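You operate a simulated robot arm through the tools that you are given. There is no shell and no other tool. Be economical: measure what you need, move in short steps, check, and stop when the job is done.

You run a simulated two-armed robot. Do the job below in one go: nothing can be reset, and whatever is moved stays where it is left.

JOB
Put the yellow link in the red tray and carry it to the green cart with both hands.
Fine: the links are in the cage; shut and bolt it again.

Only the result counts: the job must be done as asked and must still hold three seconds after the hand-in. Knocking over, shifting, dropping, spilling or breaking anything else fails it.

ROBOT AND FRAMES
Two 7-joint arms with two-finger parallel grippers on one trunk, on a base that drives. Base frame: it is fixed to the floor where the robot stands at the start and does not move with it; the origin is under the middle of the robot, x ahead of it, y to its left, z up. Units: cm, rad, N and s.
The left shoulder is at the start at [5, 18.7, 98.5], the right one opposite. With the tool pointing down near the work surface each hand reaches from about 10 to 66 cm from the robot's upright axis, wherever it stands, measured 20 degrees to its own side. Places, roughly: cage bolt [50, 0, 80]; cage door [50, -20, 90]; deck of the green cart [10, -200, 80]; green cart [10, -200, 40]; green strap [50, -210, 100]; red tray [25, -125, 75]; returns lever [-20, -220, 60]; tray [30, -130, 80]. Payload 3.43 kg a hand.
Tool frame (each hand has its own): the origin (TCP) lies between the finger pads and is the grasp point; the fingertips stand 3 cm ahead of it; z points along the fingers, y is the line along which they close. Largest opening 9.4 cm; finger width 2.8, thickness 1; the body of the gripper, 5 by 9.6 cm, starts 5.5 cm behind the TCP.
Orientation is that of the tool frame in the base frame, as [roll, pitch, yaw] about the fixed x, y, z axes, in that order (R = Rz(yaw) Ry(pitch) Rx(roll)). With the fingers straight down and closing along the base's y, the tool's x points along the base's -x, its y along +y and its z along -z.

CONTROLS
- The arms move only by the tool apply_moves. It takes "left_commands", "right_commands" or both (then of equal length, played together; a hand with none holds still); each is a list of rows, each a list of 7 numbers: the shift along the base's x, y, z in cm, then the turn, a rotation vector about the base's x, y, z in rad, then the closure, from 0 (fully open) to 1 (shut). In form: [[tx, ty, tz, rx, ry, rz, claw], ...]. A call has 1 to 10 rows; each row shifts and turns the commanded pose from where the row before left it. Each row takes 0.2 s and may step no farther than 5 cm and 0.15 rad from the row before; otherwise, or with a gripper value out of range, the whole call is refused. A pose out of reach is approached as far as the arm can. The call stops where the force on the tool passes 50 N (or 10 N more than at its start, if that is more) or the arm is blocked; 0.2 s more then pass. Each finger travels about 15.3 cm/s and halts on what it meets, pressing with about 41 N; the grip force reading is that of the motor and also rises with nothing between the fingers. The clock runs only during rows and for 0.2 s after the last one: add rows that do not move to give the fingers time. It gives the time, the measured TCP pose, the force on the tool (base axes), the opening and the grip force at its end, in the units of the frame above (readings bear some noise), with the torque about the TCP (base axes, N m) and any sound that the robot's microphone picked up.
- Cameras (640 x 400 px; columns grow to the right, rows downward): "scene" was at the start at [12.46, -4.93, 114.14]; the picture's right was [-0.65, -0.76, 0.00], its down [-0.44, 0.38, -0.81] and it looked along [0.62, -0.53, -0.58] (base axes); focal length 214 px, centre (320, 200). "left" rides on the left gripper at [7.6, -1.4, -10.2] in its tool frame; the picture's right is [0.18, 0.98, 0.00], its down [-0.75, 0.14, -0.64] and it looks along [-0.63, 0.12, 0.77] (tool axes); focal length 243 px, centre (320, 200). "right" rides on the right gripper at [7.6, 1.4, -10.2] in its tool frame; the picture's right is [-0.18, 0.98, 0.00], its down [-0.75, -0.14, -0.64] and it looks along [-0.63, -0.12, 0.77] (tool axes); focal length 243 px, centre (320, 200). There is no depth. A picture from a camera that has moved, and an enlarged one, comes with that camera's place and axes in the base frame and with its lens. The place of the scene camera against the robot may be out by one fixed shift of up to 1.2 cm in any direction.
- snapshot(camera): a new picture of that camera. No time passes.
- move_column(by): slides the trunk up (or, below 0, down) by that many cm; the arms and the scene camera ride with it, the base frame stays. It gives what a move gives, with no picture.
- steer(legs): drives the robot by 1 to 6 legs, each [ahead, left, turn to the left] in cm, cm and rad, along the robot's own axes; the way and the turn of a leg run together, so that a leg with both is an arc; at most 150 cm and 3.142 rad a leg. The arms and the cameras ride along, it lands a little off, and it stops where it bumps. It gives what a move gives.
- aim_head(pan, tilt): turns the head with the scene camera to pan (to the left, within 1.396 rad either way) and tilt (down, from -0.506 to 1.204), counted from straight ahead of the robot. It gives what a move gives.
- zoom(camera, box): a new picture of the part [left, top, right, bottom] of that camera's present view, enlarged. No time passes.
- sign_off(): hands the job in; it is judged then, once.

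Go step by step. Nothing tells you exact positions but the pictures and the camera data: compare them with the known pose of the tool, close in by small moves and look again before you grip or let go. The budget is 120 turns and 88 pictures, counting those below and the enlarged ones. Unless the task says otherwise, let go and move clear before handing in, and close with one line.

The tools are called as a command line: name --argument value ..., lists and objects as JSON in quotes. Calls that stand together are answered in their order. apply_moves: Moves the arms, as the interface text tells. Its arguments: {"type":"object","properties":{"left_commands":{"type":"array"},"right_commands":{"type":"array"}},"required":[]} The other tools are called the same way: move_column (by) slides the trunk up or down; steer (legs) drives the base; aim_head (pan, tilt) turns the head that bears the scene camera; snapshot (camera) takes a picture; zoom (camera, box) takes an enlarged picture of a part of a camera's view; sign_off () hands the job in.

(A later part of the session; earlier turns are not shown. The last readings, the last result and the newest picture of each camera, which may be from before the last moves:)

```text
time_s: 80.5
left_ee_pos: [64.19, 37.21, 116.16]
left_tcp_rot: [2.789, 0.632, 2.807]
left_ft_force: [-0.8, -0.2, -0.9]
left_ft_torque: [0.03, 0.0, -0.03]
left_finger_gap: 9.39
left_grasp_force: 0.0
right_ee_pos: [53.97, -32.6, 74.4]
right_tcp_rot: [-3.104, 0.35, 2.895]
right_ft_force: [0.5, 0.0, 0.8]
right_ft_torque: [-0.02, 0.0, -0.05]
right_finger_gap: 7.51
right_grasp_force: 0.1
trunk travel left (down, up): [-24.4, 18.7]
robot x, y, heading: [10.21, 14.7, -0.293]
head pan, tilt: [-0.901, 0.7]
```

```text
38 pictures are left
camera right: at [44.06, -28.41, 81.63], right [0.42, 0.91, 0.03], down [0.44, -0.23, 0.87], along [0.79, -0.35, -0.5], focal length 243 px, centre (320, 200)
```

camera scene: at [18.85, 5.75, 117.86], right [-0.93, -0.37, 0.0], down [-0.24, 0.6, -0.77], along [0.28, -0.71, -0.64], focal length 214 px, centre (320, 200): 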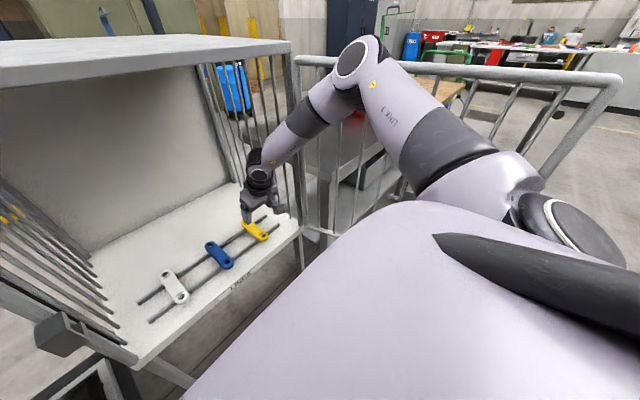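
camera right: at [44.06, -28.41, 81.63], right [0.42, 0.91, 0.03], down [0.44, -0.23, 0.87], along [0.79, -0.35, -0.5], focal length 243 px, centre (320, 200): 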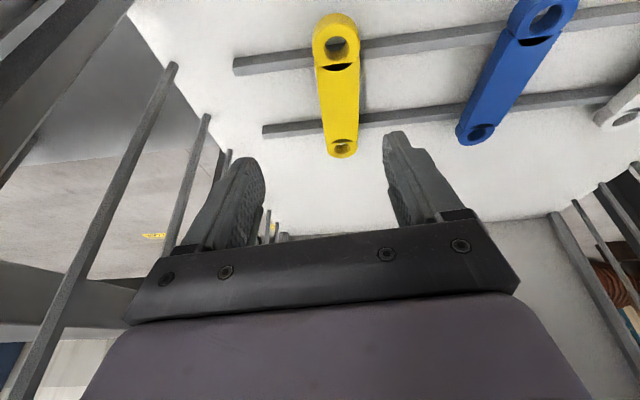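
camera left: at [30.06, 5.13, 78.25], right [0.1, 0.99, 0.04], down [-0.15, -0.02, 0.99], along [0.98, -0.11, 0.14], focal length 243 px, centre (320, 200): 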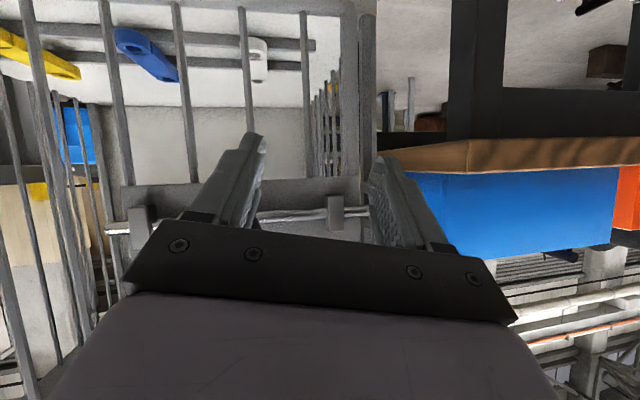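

The link sits between the fingers' planes; its centre is about 4 cm further ahead and 9 cm below. I'll shift ahead with the arm and descend with the trunk.

apply_moves --right_commands '[[1.95, 0.1, 0, -0.02, 0, -0.035, 0.2], [1.95, 0.1, 0, -0.02, 0, -0.035, 0.2]]'

move_column --by -5

snapshot --camera "right"

```text
time_s: 81.1
left_ee_pos: [64.33, 37.07, 116.17]
left_tcp_rot: [2.788, 0.631, 2.808]
left_ft_force: [0.1, 0.7, 0.7]
left_ft_torque: [0.01, -0.01, -0.02]
left_finger_gap: 9.36
left_grasp_force: 0.1
right_ee_pos: [55.19, -32.67, 76.7]
right_tcp_rot: [-3.063, 0.361, 2.84]
right_ft_force: [0.2, 0.6, -0.5]
right_ft_torque: [-0.03, 0.0, -0.03]
right_finger_gap: 7.52
right_grasp_force: 0.1
right hand out of reach, approached as far as the arm can: row 1, 2
trunk travel left (down, up): [-24.4, 18.7]
robot x, y, heading: [10.01, 14.66, -0.294]
head pan, tilt: [-0.901, 0.7]
```

```text
time_s: 82.0
left_ee_pos: [64.35, 37.11, 111.23]
left_tcp_rot: [2.789, 0.631, 2.807]
left_ft_force: [0.6, -0.9, -0.6]
left_ft_torque: [0.03, 0.0, -0.01]
left_finger_gap: 9.37
left_grasp_force: 0.1
right_ee_pos: [55.17, -32.83, 71.62]
right_tcp_rot: [-3.063, 0.362, 2.84]
right_ft_force: [-0.4, -0.6, -0.3]
right_ft_torque: [0.07, -0.01, 0.04]
right_finger_gap: 7.54
right_grasp_force: 0.1
trunk travel left (down, up): [-19.4, 23.7]
robot x, y, heading: [10.26, 14.5, -0.289]
head pan, tilt: [-0.901, 0.7]
```

```text
37 pictures are left
camera right: at [45.69, -27.54, 78.54], right [0.48, 0.88, -0.01], down [0.43, -0.23, 0.88], along [0.77, -0.42, -0.48], focal length 243 px, centre (320, 200)
```

right: 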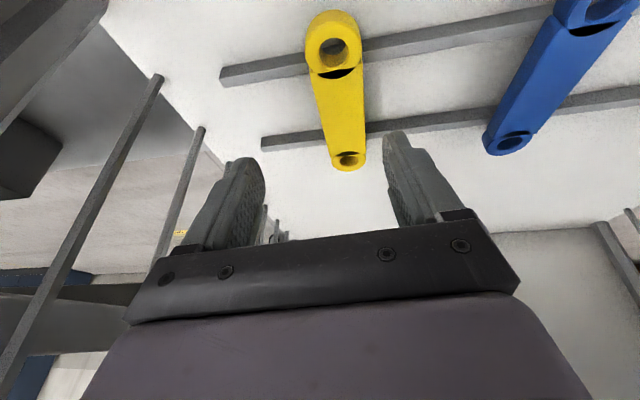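

Everything lines up; remaining offset is about 2.6 cm ahead, 1.5 cm left. I'll drive that and lower further.

steer --legs '[[2.6, 1.5, 0]]'

move_column --by -4

snapshot --camera "right"

```text
time_s: 82.9
left_ee_pos: [67.29, 37.66, 111.1]
left_tcp_rot: [2.79, 0.632, 2.807]
left_ft_force: [0.4, 0.5, 0.6]
left_ft_torque: [-0.01, 0.01, 0.0]
left_finger_gap: 9.4
left_grasp_force: 0.0
right_ee_pos: [58.21, -31.96, 71.62]
right_tcp_rot: [-3.064, 0.361, 2.839]
right_ft_force: [-0.7, -0.7, 0.6]
right_ft_torque: [-0.04, 0.0, 0.0]
right_finger_gap: 7.52
right_grasp_force: 0.1
trunk travel left (down, up): [-19.4, 23.7]
robot x, y, heading: [13.6, 15.29, -0.288]
head pan, tilt: [-0.901, 0.7]
```

```text
time_s: 83.7
left_ee_pos: [67.13, 37.82, 107.08]
left_tcp_rot: [2.789, 0.632, 2.81]
left_ft_force: [0.8, -0.8, -0.2]
left_ft_torque: [-0.02, 0.01, -0.01]
left_finger_gap: 9.39
left_grasp_force: 0.0
right_ee_pos: [58.38, -32.01, 67.63]
right_tcp_rot: [-3.061, 0.361, 2.84]
right_ft_force: [0.0, 0.0, 0.4]
right_ft_torque: [0.03, 0.06, 0.0]
right_finger_gap: 7.52
right_grasp_force: 0.1
trunk travel left (down, up): [-15.4, 27.7]
robot x, y, heading: [12.98, 15.32, -0.294]
head pan, tilt: [-0.901, 0.7]
```

```text
36 pictures are left
camera right: at [48.62, -26.86, 74.53], right [0.48, 0.88, -0.01], down [0.43, -0.23, 0.88], along [0.77, -0.42, -0.48], focal length 243 px, centre (320, 200)
```

right: 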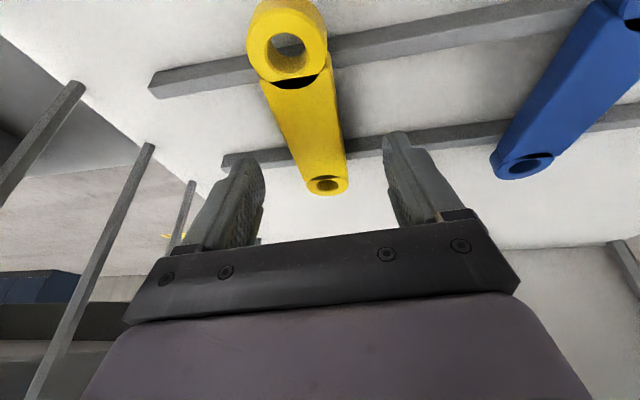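

Fingers straddle the link. I'll lower 2.5 cm more and close.

move_column --by -2.5

apply_moves --right_commands '[[0, 0, 0, 0, 0, 0, 0.5], [0, 0, 0, 0, 0, 0, 1], [0, 0, 0, 0, 0, 0, 1], [0, 0, 0, 0, 0, 0, 1]]'

snapshot --camera "right"

```text
time_s: 84.4
left_ee_pos: [66.95, 37.92, 104.69]
left_tcp_rot: [2.79, 0.637, 2.808]
left_ft_force: [-0.3, 0.5, 0.0]
left_ft_torque: [0.04, -0.02, -0.01]
left_finger_gap: 9.38
left_grasp_force: 0.0
right_ee_pos: [58.14, -31.97, 65.5]
right_tcp_rot: [-3.065, 0.367, 2.84]
right_ft_force: [-12.5, 2.8, 24.3]
right_ft_torque: [1.09, 0.15, 0.52]
right_finger_gap: 7.33
right_grasp_force: 0.1
trunk travel left (down, up): [-12.9, 30.2]
robot x, y, heading: [13.33, 15.34, -0.295]
head pan, tilt: [-0.901, 0.7]
```

```text
time_s: 85.4
left_ee_pos: [67.13, 37.86, 104.66]
left_tcp_rot: [2.79, 0.632, 2.808]
left_ft_force: [0.2, -0.8, 0.1]
left_ft_torque: [0.0, 0.0, 0.0]
left_finger_gap: 9.42
left_grasp_force: 0.0
right_ee_pos: [58.31, -32.12, 65.54]
right_tcp_rot: [-3.059, 0.368, 2.84]
right_ft_force: [4.1, -7.8, 24.9]
right_ft_torque: [-0.4, 0.44, 0.16]
right_finger_gap: 3.33
right_grasp_force: 41.2
trunk travel left (down, up): [-12.9, 30.2]
robot x, y, heading: [13.39, 15.33, -0.296]
head pan, tilt: [-0.901, 0.7]
```

```text
35 pictures are left
camera right: at [48.67, -26.99, 72.31], right [0.48, 0.88, -0.01], down [0.42, -0.22, 0.88], along [0.77, -0.43, -0.48], focal length 243 px, centre (320, 200)
```

right: 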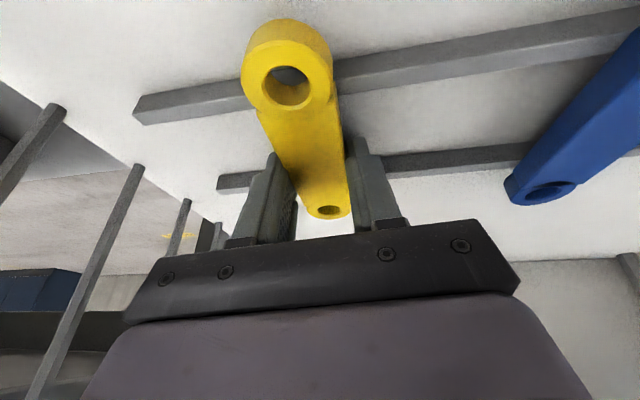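

Gripped at 3.3 cm. Lifting with the trunk.

move_column --by 10

snapshot --camera "right"

```text
time_s: 86.7
left_ee_pos: [67.29, 37.85, 114.73]
left_tcp_rot: [2.789, 0.632, 2.808]
left_ft_force: [-0.6, 0.1, 0.4]
left_ft_torque: [0.01, -0.01, 0.0]
left_finger_gap: 9.41
left_grasp_force: 0.0
right_ee_pos: [58.16, -32.13, 74.97]
right_tcp_rot: [-3.063, 0.36, 2.839]
right_ft_force: [-0.2, -0.1, -3.4]
right_ft_torque: [0.0, -0.02, 0.03]
right_finger_gap: 3.34
right_grasp_force: 41.4
trunk travel left (down, up): [-22.9, 20.2]
robot x, y, heading: [13.21, 15.2, -0.29]
head pan, tilt: [-0.901, 0.7]
```

```text
34 pictures are left
camera right: at [48.63, -26.88, 81.98], right [0.48, 0.88, -0.01], down [0.43, -0.23, 0.87], along [0.77, -0.42, -0.48], focal length 243 px, centre (320, 200)
```

right: 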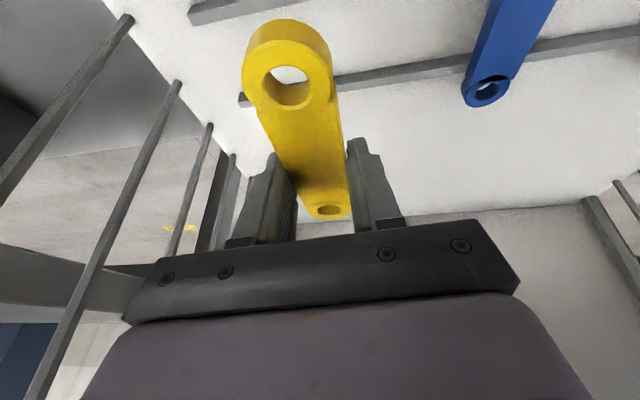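

The link is securely lifted. I'll back straight out of the cage and then look at the floor and the way to the tray.

steer --legs '[[-58, 0, 0]]'

aim_head --pan -0.75 --tilt 0.65

snapshot --camera "scene"

```text
time_s: 88.9
left_ee_pos: [38.28, 45.96, 114.27]
left_tcp_rot: [2.79, 0.625, 2.802]
left_ft_force: [0.1, 0.4, -0.3]
left_ft_torque: [-0.01, 0.0, -0.03]
left_finger_gap: 9.4
left_grasp_force: 0.0
right_ee_pos: [28.38, -24.0, 74.57]
right_tcp_rot: [-3.063, 0.351, 2.831]
right_ft_force: [-0.2, 0.2, -2.9]
right_ft_torque: [-0.01, -0.05, -0.03]
right_finger_gap: 3.35
right_grasp_force: 40.7
trunk travel left (down, up): [-22.9, 20.2]
robot x, y, heading: [-16.7, 24.17, -0.298]
head pan, tilt: [-0.901, 0.7]
stopped in leg 1: the robot was blocked; the commanded pose is now the measured one
```

```text
time_s: 89.6
left_ee_pos: [38.43, 46.03, 113.98]
left_tcp_rot: [2.792, 0.619, 2.805]
left_ft_force: [-0.2, -0.5, 0.7]
left_ft_torque: [0.02, -0.03, -0.01]
left_finger_gap: 9.42
left_grasp_force: 0.0
right_ee_pos: [28.52, -23.68, 74.27]
right_tcp_rot: [-3.063, 0.347, 2.833]
right_ft_force: [-0.3, 0.5, -3.8]
right_ft_torque: [0.02, -0.03, -0.03]
right_finger_gap: 3.34
right_grasp_force: 41.1
trunk travel left (down, up): [-22.9, 20.2]
robot x, y, heading: [-16.96, 23.86, -0.299]
head pan, tilt: [-0.75, 0.649]
```

```text
33 pictures are left
camera scene: at [-5.93, 15.2, 116.55], right [-0.87, -0.5, 0.01], down [-0.31, 0.53, -0.79], along [0.39, -0.69, -0.61], focal length 214 px, centre (320, 200)
```

scene: 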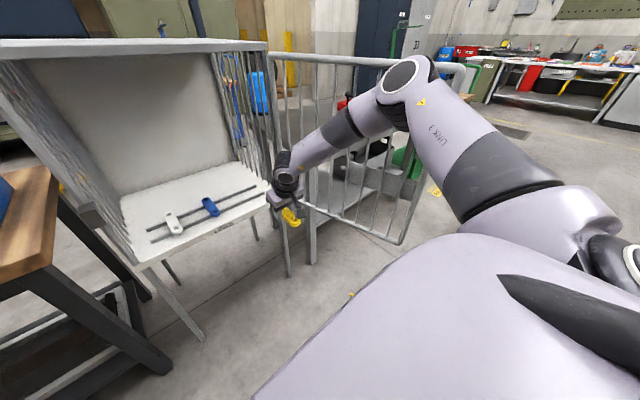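

Backing stopped early: something behind or beside blocks me. I'll look around to both sides.

aim_head --pan -1.39 --tilt 0.8

snapshot --camera "scene"

aim_head --pan 1.39 --tilt 0.8

snapshot --camera "scene"

```text
time_s: 90.6
left_ee_pos: [38.47, 46.04, 114.05]
left_tcp_rot: [2.793, 0.619, 2.806]
left_ft_force: [0.3, 0.0, 0.2]
left_ft_torque: [0.01, 0.02, 0.0]
left_finger_gap: 9.38
left_grasp_force: 0.0
right_ee_pos: [28.47, -23.77, 74.21]
right_tcp_rot: [-3.064, 0.346, 2.833]
right_ft_force: [0.1, -0.1, -3.0]
right_ft_torque: [-0.01, 0.0, -0.01]
right_finger_gap: 3.34
right_grasp_force: 41.1
trunk travel left (down, up): [-22.9, 20.2]
robot x, y, heading: [-16.92, 24.18, -0.293]
head pan, tilt: [-1.389, 0.799]
```

```text
32 pictures are left
camera scene: at [-11.15, 14.73, 115.36], right [-0.99, 0.11, 0.02], down [0.07, 0.72, -0.7], along [-0.09, -0.69, -0.72], focal length 214 px, centre (320, 200)
```

scene: 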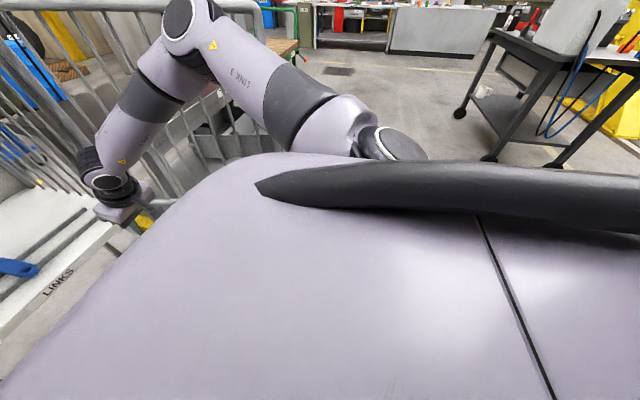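

```text
time_s: 93.1
left_ee_pos: [38.42, 46.02, 114.01]
left_tcp_rot: [2.791, 0.616, 2.802]
left_ft_force: [-0.7, 0.7, -0.2]
left_ft_torque: [0.01, 0.0, 0.02]
left_finger_gap: 9.39
left_grasp_force: 0.0
right_ee_pos: [28.43, -23.74, 74.27]
right_tcp_rot: [-3.062, 0.345, 2.834]
right_ft_force: [-0.1, 0.0, -2.9]
right_ft_torque: [-0.03, -0.02, 0.02]
right_finger_gap: 3.34
right_grasp_force: 41.3
trunk travel left (down, up): [-22.9, 20.2]
robot x, y, heading: [-16.9, 24.38, -0.295]
head pan, tilt: [1.389, 0.799]
```

```text
31 pictures are left
camera scene: at [-6.48, 29.91, 115.4], right [0.89, -0.46, -0.02], down [-0.34, -0.63, -0.69], along [0.31, 0.62, -0.72], focal length 214 px, centre (320, 200)
```

scene: 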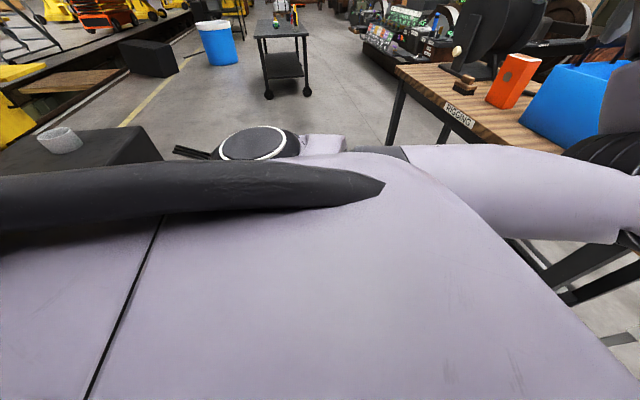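

I'm pitched slightly forward, so the rear seems to have ridden against something low behind. I'll go forward 6 cm, raise the trunk, and turn right so I can drive along the corridor past the open door with the link.

steer --legs '[[6, 0, 0]]'

move_column --by 17

aim_head --pan -0.5 --tilt 0.8

snapshot --camera "scene"

```text
time_s: 94.0
left_ee_pos: [42.77, 44.65, 114.83]
left_tcp_rot: [2.79, 0.632, 2.805]
left_ft_force: [0.1, 0.4, -0.3]
left_ft_torque: [0.01, 0.0, 0.01]
left_finger_gap: 9.41
left_grasp_force: 0.0
right_ee_pos: [33.52, -25.22, 75.1]
right_tcp_rot: [-3.062, 0.36, 2.833]
right_ft_force: [0.7, 0.0, -4.1]
right_ft_torque: [-0.02, 0.0, 0.01]
right_finger_gap: 3.33
right_grasp_force: 41.3
trunk travel left (down, up): [-22.9, 20.2]
robot x, y, heading: [-11.44, 22.3, -0.296]
head pan, tilt: [1.389, 0.799]
```

```text
time_s: 96.0
left_ee_pos: [42.88, 44.69, 131.82]
left_tcp_rot: [2.792, 0.634, 2.804]
left_ft_force: [0.6, 0.6, -0.1]
left_ft_torque: [0.01, 0.01, 0.02]
left_finger_gap: 9.41
left_grasp_force: 0.1
right_ee_pos: [33.48, -25.14, 92.07]
right_tcp_rot: [-3.065, 0.361, 2.833]
right_ft_force: [-0.2, 0.7, -3.5]
right_ft_torque: [-0.03, -0.02, -0.04]
right_finger_gap: 3.34
right_grasp_force: 41.2
trunk travel left (down, up): [-39.9, 3.2]
robot x, y, heading: [-11.64, 22.07, -0.294]
head pan, tilt: [1.389, 0.799]
```

```text
time_s: 97.8
left_ee_pos: [42.77, 44.77, 131.75]
left_tcp_rot: [2.791, 0.637, 2.804]
left_ft_force: [-1.1, -0.7, -0.2]
left_ft_torque: [0.02, 0.0, 0.0]
left_finger_gap: 9.43
left_grasp_force: 0.0
right_ee_pos: [33.45, -25.25, 92.24]
right_tcp_rot: [-3.065, 0.362, 2.834]
right_ft_force: [-0.1, -0.5, -3.7]
right_ft_torque: [0.03, -0.01, 0.02]
right_finger_gap: 3.33
right_grasp_force: 41.2
trunk travel left (down, up): [-39.9, 3.2]
robot x, y, heading: [-11.69, 22.51, -0.292]
head pan, tilt: [-0.499, 0.799]
```

```text
30 pictures are left
camera scene: at [-0.23, 15.63, 132.52], right [-0.71, -0.7, 0.0], down [-0.5, 0.51, -0.7], along [0.49, -0.5, -0.72], focal length 214 px, centre (320, 200)
```

scene: 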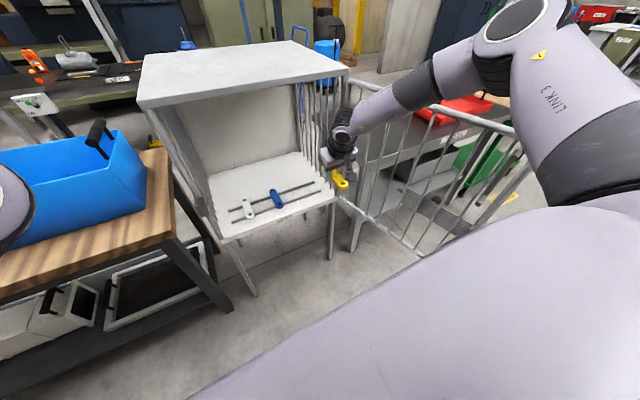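

My right hand reaches far enough to touch the door when turning, so I'll draw it in first, then turn right in place.

apply_moves --right_commands '[[-2.55, 3.3, 0, 0, 0, 0, 1], [-2.55, 3.3, 0, 0, 0, 0, 1], [-2.55, 3.3, 0, 0, 0, 0, 1], [-2.55, 3.3, 0, 0, 0, 0, 1], [-2.55, 3.3, 0, 0, 0, 0, 1]]'

steer --legs '[[-1.5, 0, -0.8], [0, 0, -0.77]]'

aim_head --pan 0.2 --tilt 0.6

snapshot --camera "scene"

```text
time_s: 99.0
left_ee_pos: [42.75, 44.76, 131.65]
left_tcp_rot: [2.792, 0.635, 2.805]
left_ft_force: [0.5, -0.1, 0.2]
left_ft_torque: [-0.02, -0.01, 0.02]
left_finger_gap: 9.41
left_grasp_force: 0.1
right_ee_pos: [20.67, -8.68, 92.11]
right_tcp_rot: [-3.064, 0.364, 2.833]
right_ft_force: [-0.7, -0.3, -3.8]
right_ft_torque: [-0.04, -0.04, -0.01]
right_finger_gap: 3.35
right_grasp_force: 41.2
trunk travel left (down, up): [-39.9, 3.2]
robot x, y, heading: [-11.4, 22.33, -0.297]
head pan, tilt: [-0.499, 0.799]
```

```text
time_s: 103.6
left_ee_pos: [9.57, -31.03, 131.72]
left_tcp_rot: [2.791, 0.637, 1.227]
left_ft_force: [-0.7, -0.5, 0.5]
left_ft_torque: [0.0, -0.02, 0.02]
left_finger_gap: 9.41
left_grasp_force: 0.0
right_ee_pos: [-43.92, -8.53, 92.02]
right_tcp_rot: [-3.064, 0.36, 1.257]
right_ft_force: [-0.6, -0.1, -3.0]
right_ft_torque: [-0.01, 0.01, -0.02]
right_finger_gap: 3.35
right_grasp_force: 41.0
trunk travel left (down, up): [-39.9, 3.2]
robot x, y, heading: [-12.79, 23.31, -1.874]
head pan, tilt: [-0.499, 0.799]
```

```text
time_s: 104.6
left_ee_pos: [9.56, -31.04, 131.77]
left_tcp_rot: [2.792, 0.634, 1.229]
left_ft_force: [0.6, -0.5, -0.2]
left_ft_torque: [0.01, 0.0, 0.01]
left_finger_gap: 9.4
left_grasp_force: 0.1
right_ee_pos: [-43.96, -8.6, 92.06]
right_tcp_rot: [-3.063, 0.361, 1.256]
right_ft_force: [0.1, -0.9, -3.5]
right_ft_torque: [-0.02, 0.02, -0.01]
right_finger_gap: 3.35
right_grasp_force: 41.6
trunk travel left (down, up): [-39.9, 3.2]
robot x, y, heading: [-12.78, 23.26, -1.877]
head pan, tilt: [0.201, 0.6]
```

```text
29 pictures are left
camera scene: at [-15.27, 9.67, 134.21], right [-0.99, 0.1, 0.0], down [0.06, 0.56, -0.82], along [-0.08, -0.82, -0.57], focal length 214 px, centre (320, 200)
```

scene: 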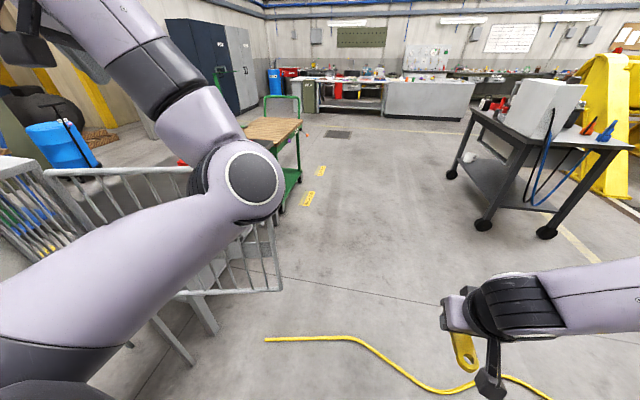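

Ahead is the corridor; a yellow hose lies across it and the green cart is beyond. I'll shift slightly away from the door and drive forward in stages.

steer --legs '[[0, -4, 0], [45, 0, 0]]'

snapshot --camera "scene"

```text
time_s: 108.0
left_ee_pos: [-7.58, -73.09, 131.8]
left_tcp_rot: [2.791, 0.633, 1.231]
left_ft_force: [-0.1, -0.2, -0.3]
left_ft_torque: [-0.04, -0.01, 0.01]
left_finger_gap: 9.41
left_grasp_force: 0.1
right_ee_pos: [-60.92, -50.68, 91.98]
right_tcp_rot: [-3.062, 0.362, 1.26]
right_ft_force: [0.2, -0.9, -4.1]
right_ft_torque: [-0.03, -0.03, -0.01]
right_finger_gap: 3.13
right_grasp_force: 40.6
trunk travel left (down, up): [-39.9, 3.2]
robot x, y, heading: [-29.58, -18.57, -1.87]
head pan, tilt: [0.201, 0.6]
```

```text
28 pictures are left
camera scene: at [-32.46, -32.44, 134.2], right [-1.0, 0.1, 0.0], down [0.06, 0.56, -0.82], along [-0.08, -0.82, -0.57], focal length 214 px, centre (320, 200)
```

scene: 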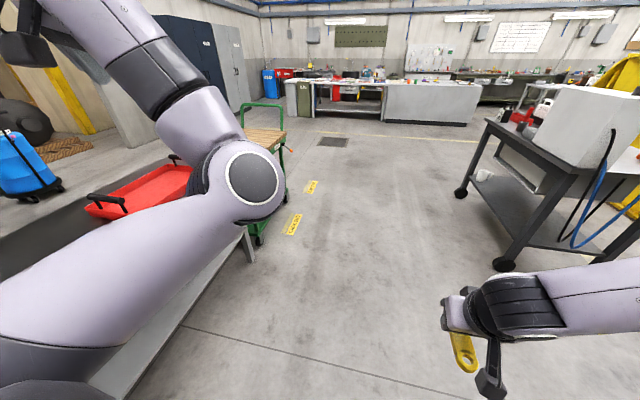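

Past the hose safely. I'll go on to stand in front of the tray and turn back left to face the table.

steer --legs '[[80, 0, 0], [0, 0, 0.8], [0, 0, 0.775]]'

aim_head --pan -0.1 --tilt 0.7

snapshot --camera "scene"

```text
time_s: 116.5
left_ee_pos: [0.73, -72.69, 131.78]
left_tcp_rot: [2.791, 0.634, 2.813]
left_ft_force: [-0.4, -0.7, -0.7]
left_ft_torque: [-0.02, -0.01, -0.01]
left_finger_gap: 9.39
left_grasp_force: 0.1
right_ee_pos: [-21.03, -126.29, 91.98]
right_tcp_rot: [-3.061, 0.361, 2.838]
right_ft_force: [0.0, -0.4, -3.0]
right_ft_torque: [0.0, -0.02, 0.03]
right_finger_gap: 3.16
right_grasp_force: 41.4
trunk travel left (down, up): [-39.9, 3.2]
robot x, y, heading: [-53.57, -95.29, -0.287]
head pan, tilt: [0.201, 0.6]
```

```text
time_s: 117.2
left_ee_pos: [0.76, -72.84, 131.68]
left_tcp_rot: [2.79, 0.636, 2.813]
left_ft_force: [0.3, -0.2, 0.1]
left_ft_torque: [-0.06, -0.01, 0.0]
left_finger_gap: 9.42
left_grasp_force: 0.0
right_ee_pos: [-21.09, -126.39, 92.04]
right_tcp_rot: [-3.063, 0.361, 2.84]
right_ft_force: [-0.1, 0.4, -3.3]
right_ft_torque: [-0.02, 0.01, 0.02]
right_finger_gap: 3.13
right_grasp_force: 41.0
trunk travel left (down, up): [-39.9, 3.2]
robot x, y, heading: [-53.46, -95.57, -0.289]
head pan, tilt: [-0.099, 0.7]
```

```text
27 pictures are left
camera scene: at [-39.93, -99.62, 133.35], right [-0.38, -0.93, 0.0], down [-0.6, 0.24, -0.76], along [0.71, -0.29, -0.64], focal length 214 px, centre (320, 200)
```

scene: 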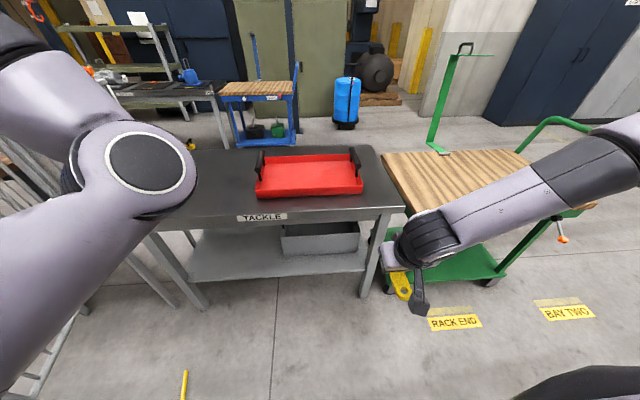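

The red tray with a handle at each end lies on the table ahead; the green cart with a wooden deck is to its right. I'll drive closer to the tray.

steer --legs '[[30, -2, 0]]'

snapshot --camera "scene"

snapshot --camera "right"

```text
time_s: 119.3
left_ee_pos: [29.04, -83.31, 131.73]
left_tcp_rot: [2.79, 0.633, 2.809]
left_ft_force: [0.8, 0.4, -0.2]
left_ft_torque: [-0.01, -0.01, 0.0]
left_finger_gap: 9.39
left_grasp_force: 0.0
right_ee_pos: [7.07, -136.96, 92.06]
right_tcp_rot: [-3.062, 0.362, 2.841]
right_ft_force: [0.4, -0.7, -4.3]
right_ft_torque: [0.01, 0.0, 0.0]
right_finger_gap: 3.17
right_grasp_force: 41.0
trunk travel left (down, up): [-39.9, 3.2]
robot x, y, heading: [-25.13, -105.92, -0.294]
head pan, tilt: [-0.099, 0.7]
```

```text
26 pictures are left
camera scene: at [-11.71, -110.19, 133.34], right [-0.38, -0.92, 0.0], down [-0.6, 0.25, -0.76], along [0.71, -0.29, -0.64], focal length 214 px, centre (320, 200)
```

scene: 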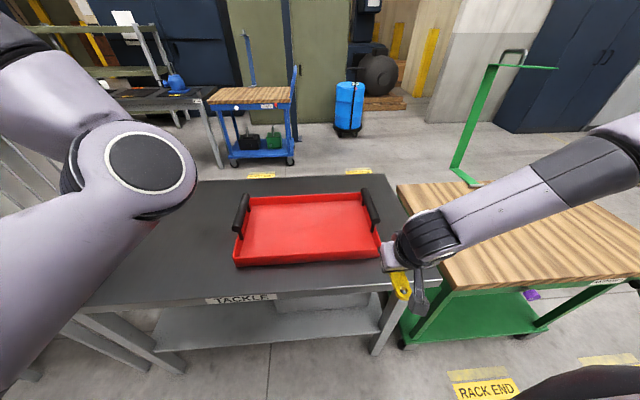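

```text
25 pictures are left
camera right: at [-2.48, -131.75, 98.92], right [0.48, 0.88, -0.01], down [0.43, -0.23, 0.88], along [0.77, -0.42, -0.48], focal length 243 px, centre (320, 200)
```

right: 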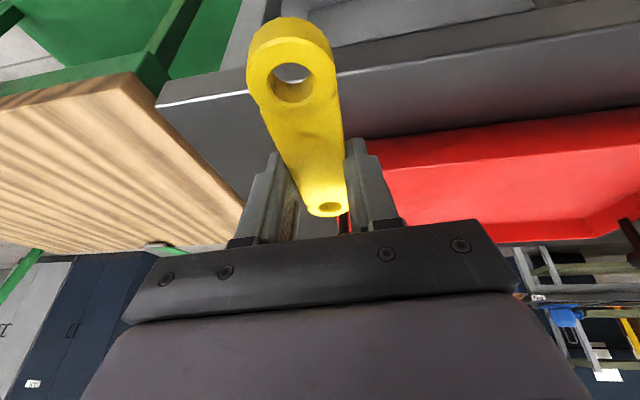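

Tray centre is about base (33.7, -125.6), floor near z 82. I'll raise the right hand, edge a little closer, lower the trunk, and then extend over the tray.

apply_moves --right_commands '[[1.63, 1.07, 3.5, 0, 0, 0, 1], [1.63, 1.07, 3.5, 0, 0, 0, 1], [1.63, 1.07, 3.5, 0, 0, 0, 1], [1.63, 1.07, 3.5, 0, 0, 0, 1]]'

steer --legs '[[4, 0, 0]]'

move_column --by -12

apply_moves --right_commands '[[3.2, -0.9, 0, 0, 0, 0, 1], [3.2, -0.9, 0, 0, 0, 0, 1], [3.2, -0.9, 0, 0, 0, 0, 1], [3.2, -0.9, 0, 0, 0, 0, 1]]'

snapshot --camera "scene"

```text
time_s: 120.3
left_ee_pos: [28.87, -83.3, 131.65]
left_tcp_rot: [2.791, 0.633, 2.811]
left_ft_force: [-0.2, 0.3, 0.3]
left_ft_torque: [-0.02, -0.01, -0.02]
left_finger_gap: 9.41
left_grasp_force: 0.1
right_ee_pos: [13.51, -132.77, 105.93]
right_tcp_rot: [-3.062, 0.36, 2.839]
right_ft_force: [0.8, -0.1, -3.9]
right_ft_torque: [0.0, 0.0, 0.0]
right_finger_gap: 3.13
right_grasp_force: 40.6
trunk travel left (down, up): [-39.9, 3.2]
robot x, y, heading: [-25.03, -106.2, -0.292]
head pan, tilt: [-0.099, 0.7]
```

```text
time_s: 121.2
left_ee_pos: [32.85, -84.54, 131.79]
left_tcp_rot: [2.792, 0.635, 2.81]
left_ft_force: [0.7, 0.0, -0.2]
left_ft_torque: [0.01, 0.02, 0.01]
left_finger_gap: 9.39
left_grasp_force: 0.2
right_ee_pos: [17.61, -133.92, 105.91]
right_tcp_rot: [-3.064, 0.36, 2.841]
right_ft_force: [0.5, -0.7, -2.7]
right_ft_torque: [0.0, -0.03, -0.01]
right_finger_gap: 3.12
right_grasp_force: 40.9
trunk travel left (down, up): [-39.9, 3.2]
robot x, y, heading: [-21.22, -107.13, -0.294]
head pan, tilt: [-0.099, 0.7]
```

```text
time_s: 122.7
left_ee_pos: [32.63, -84.51, 119.77]
left_tcp_rot: [2.792, 0.636, 2.81]
left_ft_force: [0.3, 0.9, -0.2]
left_ft_torque: [0.01, 0.0, 0.02]
left_finger_gap: 9.41
left_grasp_force: 0.1
right_ee_pos: [17.44, -133.95, 94.03]
right_tcp_rot: [-3.062, 0.361, 2.84]
right_ft_force: [-0.3, -0.4, -2.9]
right_ft_torque: [-0.02, -0.04, -0.02]
right_finger_gap: 3.14
right_grasp_force: 41.1
trunk travel left (down, up): [-27.9, 15.2]
robot x, y, heading: [-21.04, -107.25, -0.293]
head pan, tilt: [-0.099, 0.7]
```

```text
time_s: 123.7
left_ee_pos: [32.77, -84.48, 119.76]
left_tcp_rot: [2.791, 0.634, 2.813]
left_ft_force: [-0.4, 0.1, -0.1]
left_ft_torque: [-0.01, -0.04, -0.01]
left_finger_gap: 9.41
left_grasp_force: 0.0
right_ee_pos: [25.18, -141.56, 94.84]
right_tcp_rot: [-3.066, 0.365, 2.839]
right_ft_force: [0.3, 0.0, -4.1]
right_ft_torque: [0.01, -0.03, -0.01]
right_finger_gap: 3.14
right_grasp_force: 41.0
right hand out of reach, approached as far as the arm can: row 1, 2, 3, 4
trunk travel left (down, up): [-27.9, 15.2]
robot x, y, heading: [-21.44, -107.37, -0.291]
head pan, tilt: [-0.099, 0.7]
```

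```text
24 pictures are left
camera scene: at [-7.93, -111.33, 121.35], right [-0.38, -0.92, 0.0], down [-0.6, 0.25, -0.76], along [0.71, -0.29, -0.64], focal length 214 px, centre (320, 200)
```

scene: 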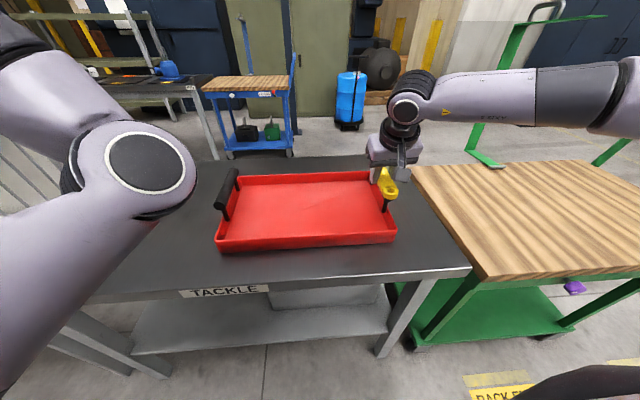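

The hand hit its wrist limit over the right handle, so I'll use the base to shift it over the tray interior, then lower partway.

steer --legs '[[2, 10, 0]]'

move_column --by -4

snapshot --camera "scene"

snapshot --camera "right"

```text
time_s: 125.2
left_ee_pos: [37.57, -75.42, 119.66]
left_tcp_rot: [2.791, 0.634, 2.81]
left_ft_force: [0.3, -0.2, -0.1]
left_ft_torque: [0.01, 0.0, 0.0]
left_finger_gap: 9.4
left_grasp_force: 0.0
right_ee_pos: [29.99, -132.48, 94.82]
right_tcp_rot: [-3.065, 0.362, 2.84]
right_ft_force: [0.2, 0.5, -3.9]
right_ft_torque: [0.01, -0.02, 0.0]
right_finger_gap: 3.14
right_grasp_force: 41.0
trunk travel left (down, up): [-27.9, 15.2]
robot x, y, heading: [-16.45, -98.03, -0.292]
head pan, tilt: [-0.099, 0.7]
```

```text
time_s: 126.1
left_ee_pos: [37.42, -75.32, 115.72]
left_tcp_rot: [2.792, 0.634, 2.809]
left_ft_force: [0.6, 0.5, 0.1]
left_ft_torque: [0.0, -0.01, 0.03]
left_finger_gap: 9.38
left_grasp_force: 0.0
right_ee_pos: [29.88, -132.48, 90.82]
right_tcp_rot: [-3.066, 0.363, 2.839]
right_ft_force: [-0.1, 0.4, -3.3]
right_ft_torque: [0.0, -0.02, 0.01]
right_finger_gap: 3.16
right_grasp_force: 40.9
trunk travel left (down, up): [-23.9, 19.2]
robot x, y, heading: [-16.57, -97.83, -0.299]
head pan, tilt: [-0.099, 0.7]
```

```text
23 pictures are left
camera scene: at [-3.13, -102.25, 117.35], right [-0.38, -0.92, 0.0], down [-0.6, 0.25, -0.76], along [0.71, -0.29, -0.64], focal length 214 px, centre (320, 200)
```

scene: 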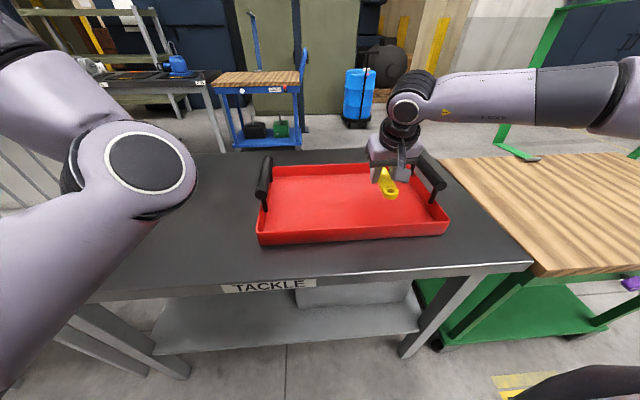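

```text
22 pictures are left
camera right: at [20.36, -127.35, 97.7], right [0.48, 0.88, 0.0], down [0.43, -0.23, 0.88], along [0.77, -0.42, -0.48], focal length 243 px, centre (320, 200)
```

right: 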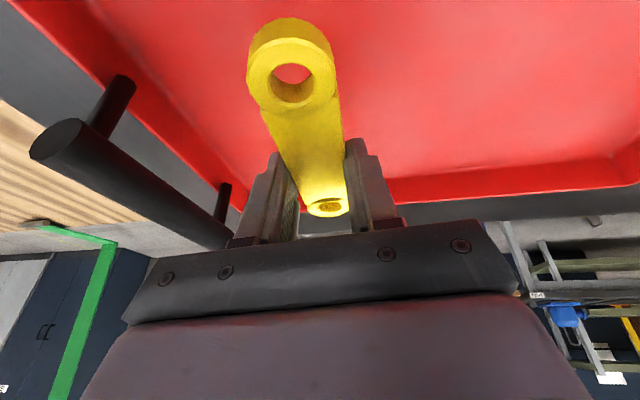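

The link is over the tray; to clear the right handle I'll shift 5 cm more left, then lower and release.

steer --legs '[[0, 5, 0]]'

move_column --by -5

snapshot --camera "right"

```text
time_s: 127.2
left_ee_pos: [39.03, -70.59, 115.72]
left_tcp_rot: [2.789, 0.633, 2.81]
left_ft_force: [0.1, -0.2, -0.2]
left_ft_torque: [0.0, 0.01, -0.01]
left_finger_gap: 9.41
left_grasp_force: 0.0
right_ee_pos: [31.42, -127.69, 90.93]
right_tcp_rot: [-3.066, 0.363, 2.84]
right_ft_force: [0.4, -0.7, -4.4]
right_ft_torque: [0.0, 0.0, 0.01]
right_finger_gap: 3.15
right_grasp_force: 41.7
trunk travel left (down, up): [-23.9, 19.2]
robot x, y, heading: [-15.37, -93.61, -0.291]
head pan, tilt: [-0.099, 0.7]
```

```text
time_s: 128.1
left_ee_pos: [38.86, -70.65, 110.83]
left_tcp_rot: [2.79, 0.636, 2.811]
left_ft_force: [0.1, 0.1, 0.7]
left_ft_torque: [0.02, 0.01, -0.02]
left_finger_gap: 9.4
left_grasp_force: 0.1
right_ee_pos: [31.38, -127.7, 85.84]
right_tcp_rot: [-3.065, 0.363, 2.84]
right_ft_force: [0.3, 0.2, -3.2]
right_ft_torque: [-0.01, 0.0, -0.01]
right_finger_gap: 3.17
right_grasp_force: 40.7
trunk travel left (down, up): [-18.9, 24.2]
robot x, y, heading: [-15.2, -93.49, -0.289]
head pan, tilt: [-0.099, 0.7]
```

```text
21 pictures are left
camera right: at [21.78, -122.61, 92.7], right [0.48, 0.88, 0.0], down [0.43, -0.23, 0.88], along [0.77, -0.42, -0.48], focal length 243 px, centre (320, 200)
```

right: 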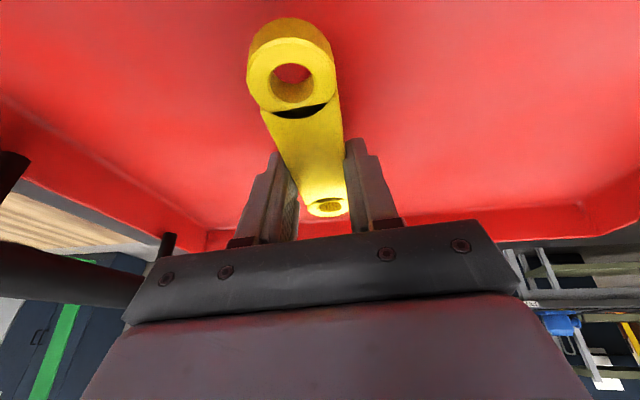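

move_column --by -1.5

move_column --by -1

```text
time_s: 128.7
left_ee_pos: [39.02, -70.65, 109.21]
left_tcp_rot: [2.79, 0.636, 2.81]
left_ft_force: [0.3, 0.6, -0.3]
left_ft_torque: [0.0, 0.01, -0.01]
left_finger_gap: 9.41
left_grasp_force: 0.0
right_ee_pos: [31.33, -127.8, 84.26]
right_tcp_rot: [-3.064, 0.363, 2.839]
right_ft_force: [0.7, 0.0, -4.6]
right_ft_torque: [0.01, -0.05, -0.01]
right_finger_gap: 3.16
right_grasp_force: 40.7
trunk travel left (down, up): [-17.4, 25.7]
robot x, y, heading: [-14.91, -93.12, -0.286]
head pan, tilt: [-0.099, 0.7]
```

```text
time_s: 129.3
left_ee_pos: [38.63, -70.57, 108.5]
left_tcp_rot: [2.791, 0.639, 2.809]
left_ft_force: [-0.3, 0.2, -0.2]
left_ft_torque: [-0.01, -0.03, 0.0]
left_finger_gap: 9.38
left_grasp_force: 0.0
right_ee_pos: [31.35, -127.8, 84.13]
right_tcp_rot: [-3.068, 0.38, 2.838]
right_ft_force: [-9.0, -6.6, 38.9]
right_ft_torque: [0.62, 0.1, 0.33]
right_finger_gap: 3.14
right_grasp_force: 41.3
trunk travel left (down, up): [-16.4, 26.7]
robot x, y, heading: [-15.43, -93.09, -0.289]
head pan, tilt: [-0.099, 0.7]
```

Contact with the tray floor. I'll ease up slightly, open, and lift clear.

move_column --by 0.7

apply_moves --right_commands '[[0, 0, 0, 0, 0, 0, 0.5], [0, 0, 0, 0, 0, 0, 0.3], [0, 0, 0, 0, 0, 0, 0.3]]'

move_column --by 14

snapshot --camera "scene"

```text
time_s: 129.9
left_ee_pos: [38.86, -70.61, 108.96]
left_tcp_rot: [2.791, 0.638, 2.81]
left_ft_force: [-0.3, 0.0, 0.0]
left_ft_torque: [-0.01, 0.02, 0.01]
left_finger_gap: 9.38
left_grasp_force: 0.1
right_ee_pos: [31.36, -127.78, 84.22]
right_tcp_rot: [-3.065, 0.368, 2.839]
right_ft_force: [1.2, -5.7, 20.2]
right_ft_torque: [0.24, -0.16, -0.16]
right_finger_gap: 3.16
right_grasp_force: 41.2
trunk travel left (down, up): [-17.1, 26.0]
robot x, y, heading: [-14.73, -93.34, -0.29]
head pan, tilt: [-0.099, 0.7]
```

```text
time_s: 130.7
left_ee_pos: [38.89, -70.45, 109.04]
left_tcp_rot: [2.792, 0.636, 2.81]
left_ft_force: [0.4, 1.3, 0.3]
left_ft_torque: [-0.02, 0.01, 0.01]
left_finger_gap: 9.39
left_grasp_force: 0.0
right_ee_pos: [31.16, -127.63, 84.15]
right_tcp_rot: [-3.066, 0.369, 2.839]
right_ft_force: [-1.3, -6.2, 24.6]
right_ft_torque: [0.58, -0.17, -0.04]
right_finger_gap: 6.09
right_grasp_force: 0.1
trunk travel left (down, up): [-17.1, 26.0]
robot x, y, heading: [-15.05, -93.6, -0.292]
head pan, tilt: [-0.099, 0.7]
```

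```text
time_s: 132.3
left_ee_pos: [38.99, -70.54, 122.87]
left_tcp_rot: [2.79, 0.633, 2.81]
left_ft_force: [0.0, -0.1, 0.0]
left_ft_torque: [-0.02, 0.04, 0.01]
left_finger_gap: 9.4
left_grasp_force: 0.1
right_ee_pos: [31.37, -127.88, 97.8]
right_tcp_rot: [-3.064, 0.364, 2.839]
right_ft_force: [-0.2, 0.7, 0.2]
right_ft_torque: [0.03, 0.0, 0.02]
right_finger_gap: 6.59
right_grasp_force: 0.2
trunk travel left (down, up): [-31.1, 12.0]
robot x, y, heading: [-15.01, -93.19, -0.293]
head pan, tilt: [-0.099, 0.7]
```

```text
20 pictures are left
camera scene: at [-1.7, -97.5, 124.55], right [-0.38, -0.92, 0.0], down [-0.6, 0.25, -0.76], along [0.71, -0.29, -0.64], focal length 214 px, centre (320, 200)
```

scene: 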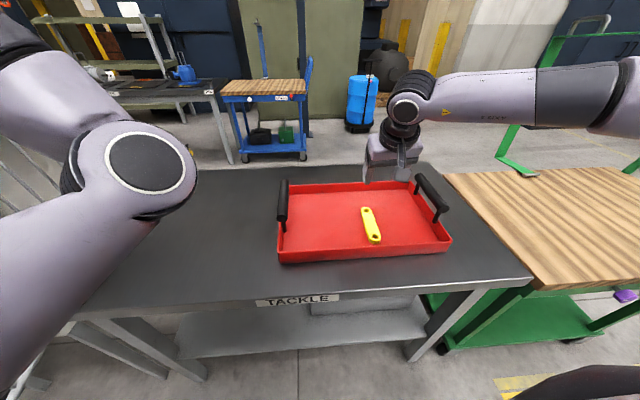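

The yellow link lies in the tray. Next I return to shut the cage: back off, drive left along the corridor, and use the closed left fingers at top-bar height to sweep the door closed by driving.

steer --legs '[[-35, 0, 0]]'

apply_moves --left_commands '[[0, 0, 0, 0, 0, 0, 1], [0, 0, 0, 0, 0, 0, 1], [0, 0, 0, 0, 0, 0, 1]]'

move_column --by -12

aim_head --pan 0.75 --tilt 0.5

steer --legs '[[0, 15, 0]]'

snapshot --camera "scene"

```text
time_s: 134.6
left_ee_pos: [5.02, -60.43, 123.06]
left_tcp_rot: [2.79, 0.637, 2.811]
left_ft_force: [-0.7, 0.1, 0.1]
left_ft_torque: [0.0, 0.01, 0.01]
left_finger_gap: 9.39
left_grasp_force: 0.1
right_ee_pos: [-2.59, -117.58, 98.06]
right_tcp_rot: [-3.066, 0.364, 2.841]
right_ft_force: [0.5, 0.4, 0.5]
right_ft_torque: [-0.03, 0.01, -0.01]
right_finger_gap: 6.6
right_grasp_force: 0.1
trunk travel left (down, up): [-31.1, 12.0]
robot x, y, heading: [-48.98, -83.24, -0.291]
head pan, tilt: [-0.099, 0.7]
```

```text
time_s: 135.4
left_ee_pos: [4.94, -60.46, 123.0]
left_tcp_rot: [2.791, 0.633, 2.81]
left_ft_force: [0.0, 0.7, -0.6]
left_ft_torque: [-0.01, -0.01, 0.0]
left_finger_gap: 0.01
left_grasp_force: 33.3
right_ee_pos: [-2.58, -117.7, 98.05]
right_tcp_rot: [-3.064, 0.364, 2.839]
right_ft_force: [0.1, 0.0, 0.5]
right_ft_torque: [-0.02, 0.02, 0.01]
right_finger_gap: 6.58
right_grasp_force: 0.1
trunk travel left (down, up): [-31.1, 12.0]
robot x, y, heading: [-48.87, -82.96, -0.292]
head pan, tilt: [-0.099, 0.7]
```

```text
time_s: 136.9
left_ee_pos: [4.96, -60.51, 110.92]
left_tcp_rot: [2.792, 0.635, 2.808]
left_ft_force: [0.8, -0.2, 0.8]
left_ft_torque: [-0.02, -0.04, 0.0]
left_finger_gap: 0.01
left_grasp_force: 32.6
right_ee_pos: [-2.53, -117.6, 86.02]
right_tcp_rot: [-3.063, 0.361, 2.84]
right_ft_force: [-0.1, -0.3, -0.2]
right_ft_torque: [-0.02, 0.01, 0.01]
right_finger_gap: 6.6
right_grasp_force: 0.0
trunk travel left (down, up): [-19.1, 24.0]
robot x, y, heading: [-48.88, -83.14, -0.29]
head pan, tilt: [-0.099, 0.7]
```

```text
time_s: 138.1
left_ee_pos: [4.99, -60.52, 110.94]
left_tcp_rot: [2.791, 0.633, 2.81]
left_ft_force: [0.6, -0.9, 0.6]
left_ft_torque: [0.0, 0.01, -0.01]
left_finger_gap: 0.01
left_grasp_force: 33.1
right_ee_pos: [-2.53, -117.69, 86.05]
right_tcp_rot: [-3.065, 0.363, 2.841]
right_ft_force: [-0.1, 0.0, -0.7]
right_ft_torque: [0.04, -0.03, 0.01]
right_finger_gap: 6.59
right_grasp_force: 0.0
trunk travel left (down, up): [-19.1, 24.0]
robot x, y, heading: [-48.91, -83.52, -0.294]
head pan, tilt: [0.75, 0.499]
```

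```text
time_s: 140.0
left_ee_pos: [9.31, -46.2, 110.96]
left_tcp_rot: [2.791, 0.636, 2.811]
left_ft_force: [0.3, 0.7, -0.2]
left_ft_torque: [0.0, 0.0, 0.02]
left_finger_gap: 0.01
left_grasp_force: 32.8
right_ee_pos: [1.68, -103.39, 86.05]
right_tcp_rot: [-3.066, 0.362, 2.84]
right_ft_force: [-0.2, 0.3, -0.4]
right_ft_torque: [-0.03, -0.01, -0.01]
right_finger_gap: 6.58
right_grasp_force: 0.1
trunk travel left (down, up): [-19.1, 24.0]
robot x, y, heading: [-44.86, -68.65, -0.294]
head pan, tilt: [0.75, 0.499]
```

```text
19 pictures are left
camera scene: at [-31.12, -65.91, 114.32], right [0.45, -0.9, 0.0], down [-0.43, -0.21, -0.88], along [0.79, 0.39, -0.48], focal length 214 px, centre (320, 200)
```

scene: 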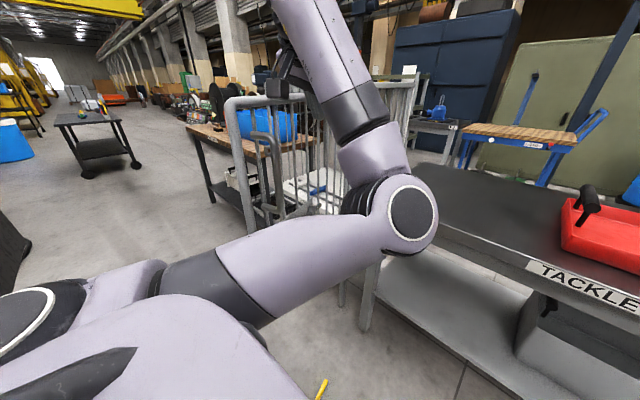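

Left hand is just outside the door at top-bar height. I'll raise the right hand a little, then drive the arc that sweeps the door nearly shut.

apply_moves --right_commands '[[-0.5, 0, 3, 0, 0, 0, 0.3], [-0.5, 0, 3, 0, 0, 0, 0.3]]'

steer --legs '[[0, 6, 0], [-1, 12, 0], [3.8, 12, 0]]'

snapshot --camera "scene"

```text
time_s: 140.6
left_ee_pos: [9.23, -46.23, 110.94]
left_tcp_rot: [2.79, 0.636, 2.811]
left_ft_force: [-0.4, 0.6, 0.1]
left_ft_torque: [0.0, 0.01, 0.01]
left_finger_gap: 0.0
left_grasp_force: 33.6
right_ee_pos: [0.74, -103.49, 91.98]
right_tcp_rot: [-3.065, 0.362, 2.842]
right_ft_force: [0.0, -0.3, -0.7]
right_ft_torque: [0.0, 0.02, 0.01]
right_finger_gap: 6.58
right_grasp_force: 0.0
trunk travel left (down, up): [-19.1, 24.0]
robot x, y, heading: [-45.1, -69.31, -0.284]
head pan, tilt: [0.75, 0.499]
```

```text
time_s: 144.5
left_ee_pos: [20.38, -18.24, 110.86]
left_tcp_rot: [2.791, 0.635, 2.814]
left_ft_force: [0.0, 0.0, 0.0]
left_ft_torque: [0.0, -0.02, -0.01]
left_finger_gap: 0.0
left_grasp_force: 33.1
right_ee_pos: [11.96, -75.47, 92.09]
right_tcp_rot: [-3.064, 0.363, 2.841]
right_ft_force: [-0.1, -0.5, -0.1]
right_ft_torque: [0.0, 0.03, 0.03]
right_finger_gap: 6.6
right_grasp_force: 0.1
trunk travel left (down, up): [-19.1, 24.0]
robot x, y, heading: [-33.27, -40.72, -0.29]
head pan, tilt: [0.75, 0.499]
```

```text
18 pictures are left
camera scene: at [-19.88, -37.95, 114.32], right [0.45, -0.9, 0.0], down [-0.43, -0.21, -0.88], along [0.79, 0.39, -0.48], focal length 214 px, centre (320, 200)
```

scene: 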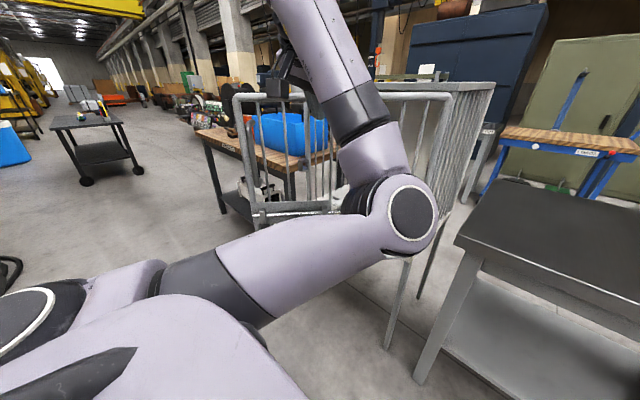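

The door is following the hand. Continuing the arc.

steer --legs '[[8.4, 10.5, 0], [7, 5, 0]]'

aim_head --pan 0.45 --tilt 0.6

snapshot --camera "scene"

```text
time_s: 146.8
left_ee_pos: [39.69, -7.86, 111.07]
left_tcp_rot: [2.791, 0.633, 2.813]
left_ft_force: [0.4, 0.3, -0.2]
left_ft_torque: [0.06, 0.04, 0.02]
left_finger_gap: 0.0
left_grasp_force: 33.1
right_ee_pos: [31.29, -64.93, 92.02]
right_tcp_rot: [-3.064, 0.363, 2.84]
right_ft_force: [-0.6, -0.5, 0.0]
right_ft_torque: [0.0, -0.01, 0.01]
right_finger_gap: 6.59
right_grasp_force: 0.1
trunk travel left (down, up): [-19.1, 24.0]
robot x, y, heading: [-14.87, -31.25, -0.288]
head pan, tilt: [0.75, 0.499]
```

```text
time_s: 147.6
left_ee_pos: [39.58, -7.85, 110.89]
left_tcp_rot: [2.791, 0.632, 2.811]
left_ft_force: [0.6, 0.2, -1.0]
left_ft_torque: [-0.02, -0.01, 0.02]
left_finger_gap: 0.01
left_grasp_force: 33.1
right_ee_pos: [31.28, -64.98, 91.84]
right_tcp_rot: [-3.066, 0.363, 2.842]
right_ft_force: [0.2, 0.1, 0.4]
right_ft_torque: [-0.01, -0.01, 0.05]
right_finger_gap: 6.57
right_grasp_force: 0.0
trunk travel left (down, up): [-19.1, 24.0]
robot x, y, heading: [-14.12, -30.86, -0.283]
head pan, tilt: [0.45, 0.6]
```

```text
17 pictures are left
camera scene: at [-0.08, -30.17, 113.42], right [0.16, -0.99, 0.0], down [-0.56, -0.09, -0.83], along [0.81, 0.13, -0.56], focal length 214 px, centre (320, 200)
```

scene: 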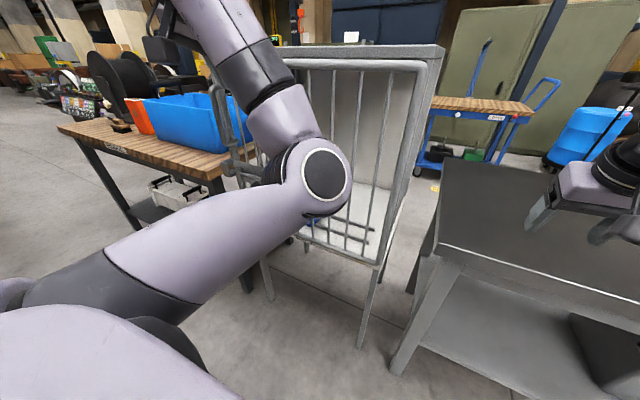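

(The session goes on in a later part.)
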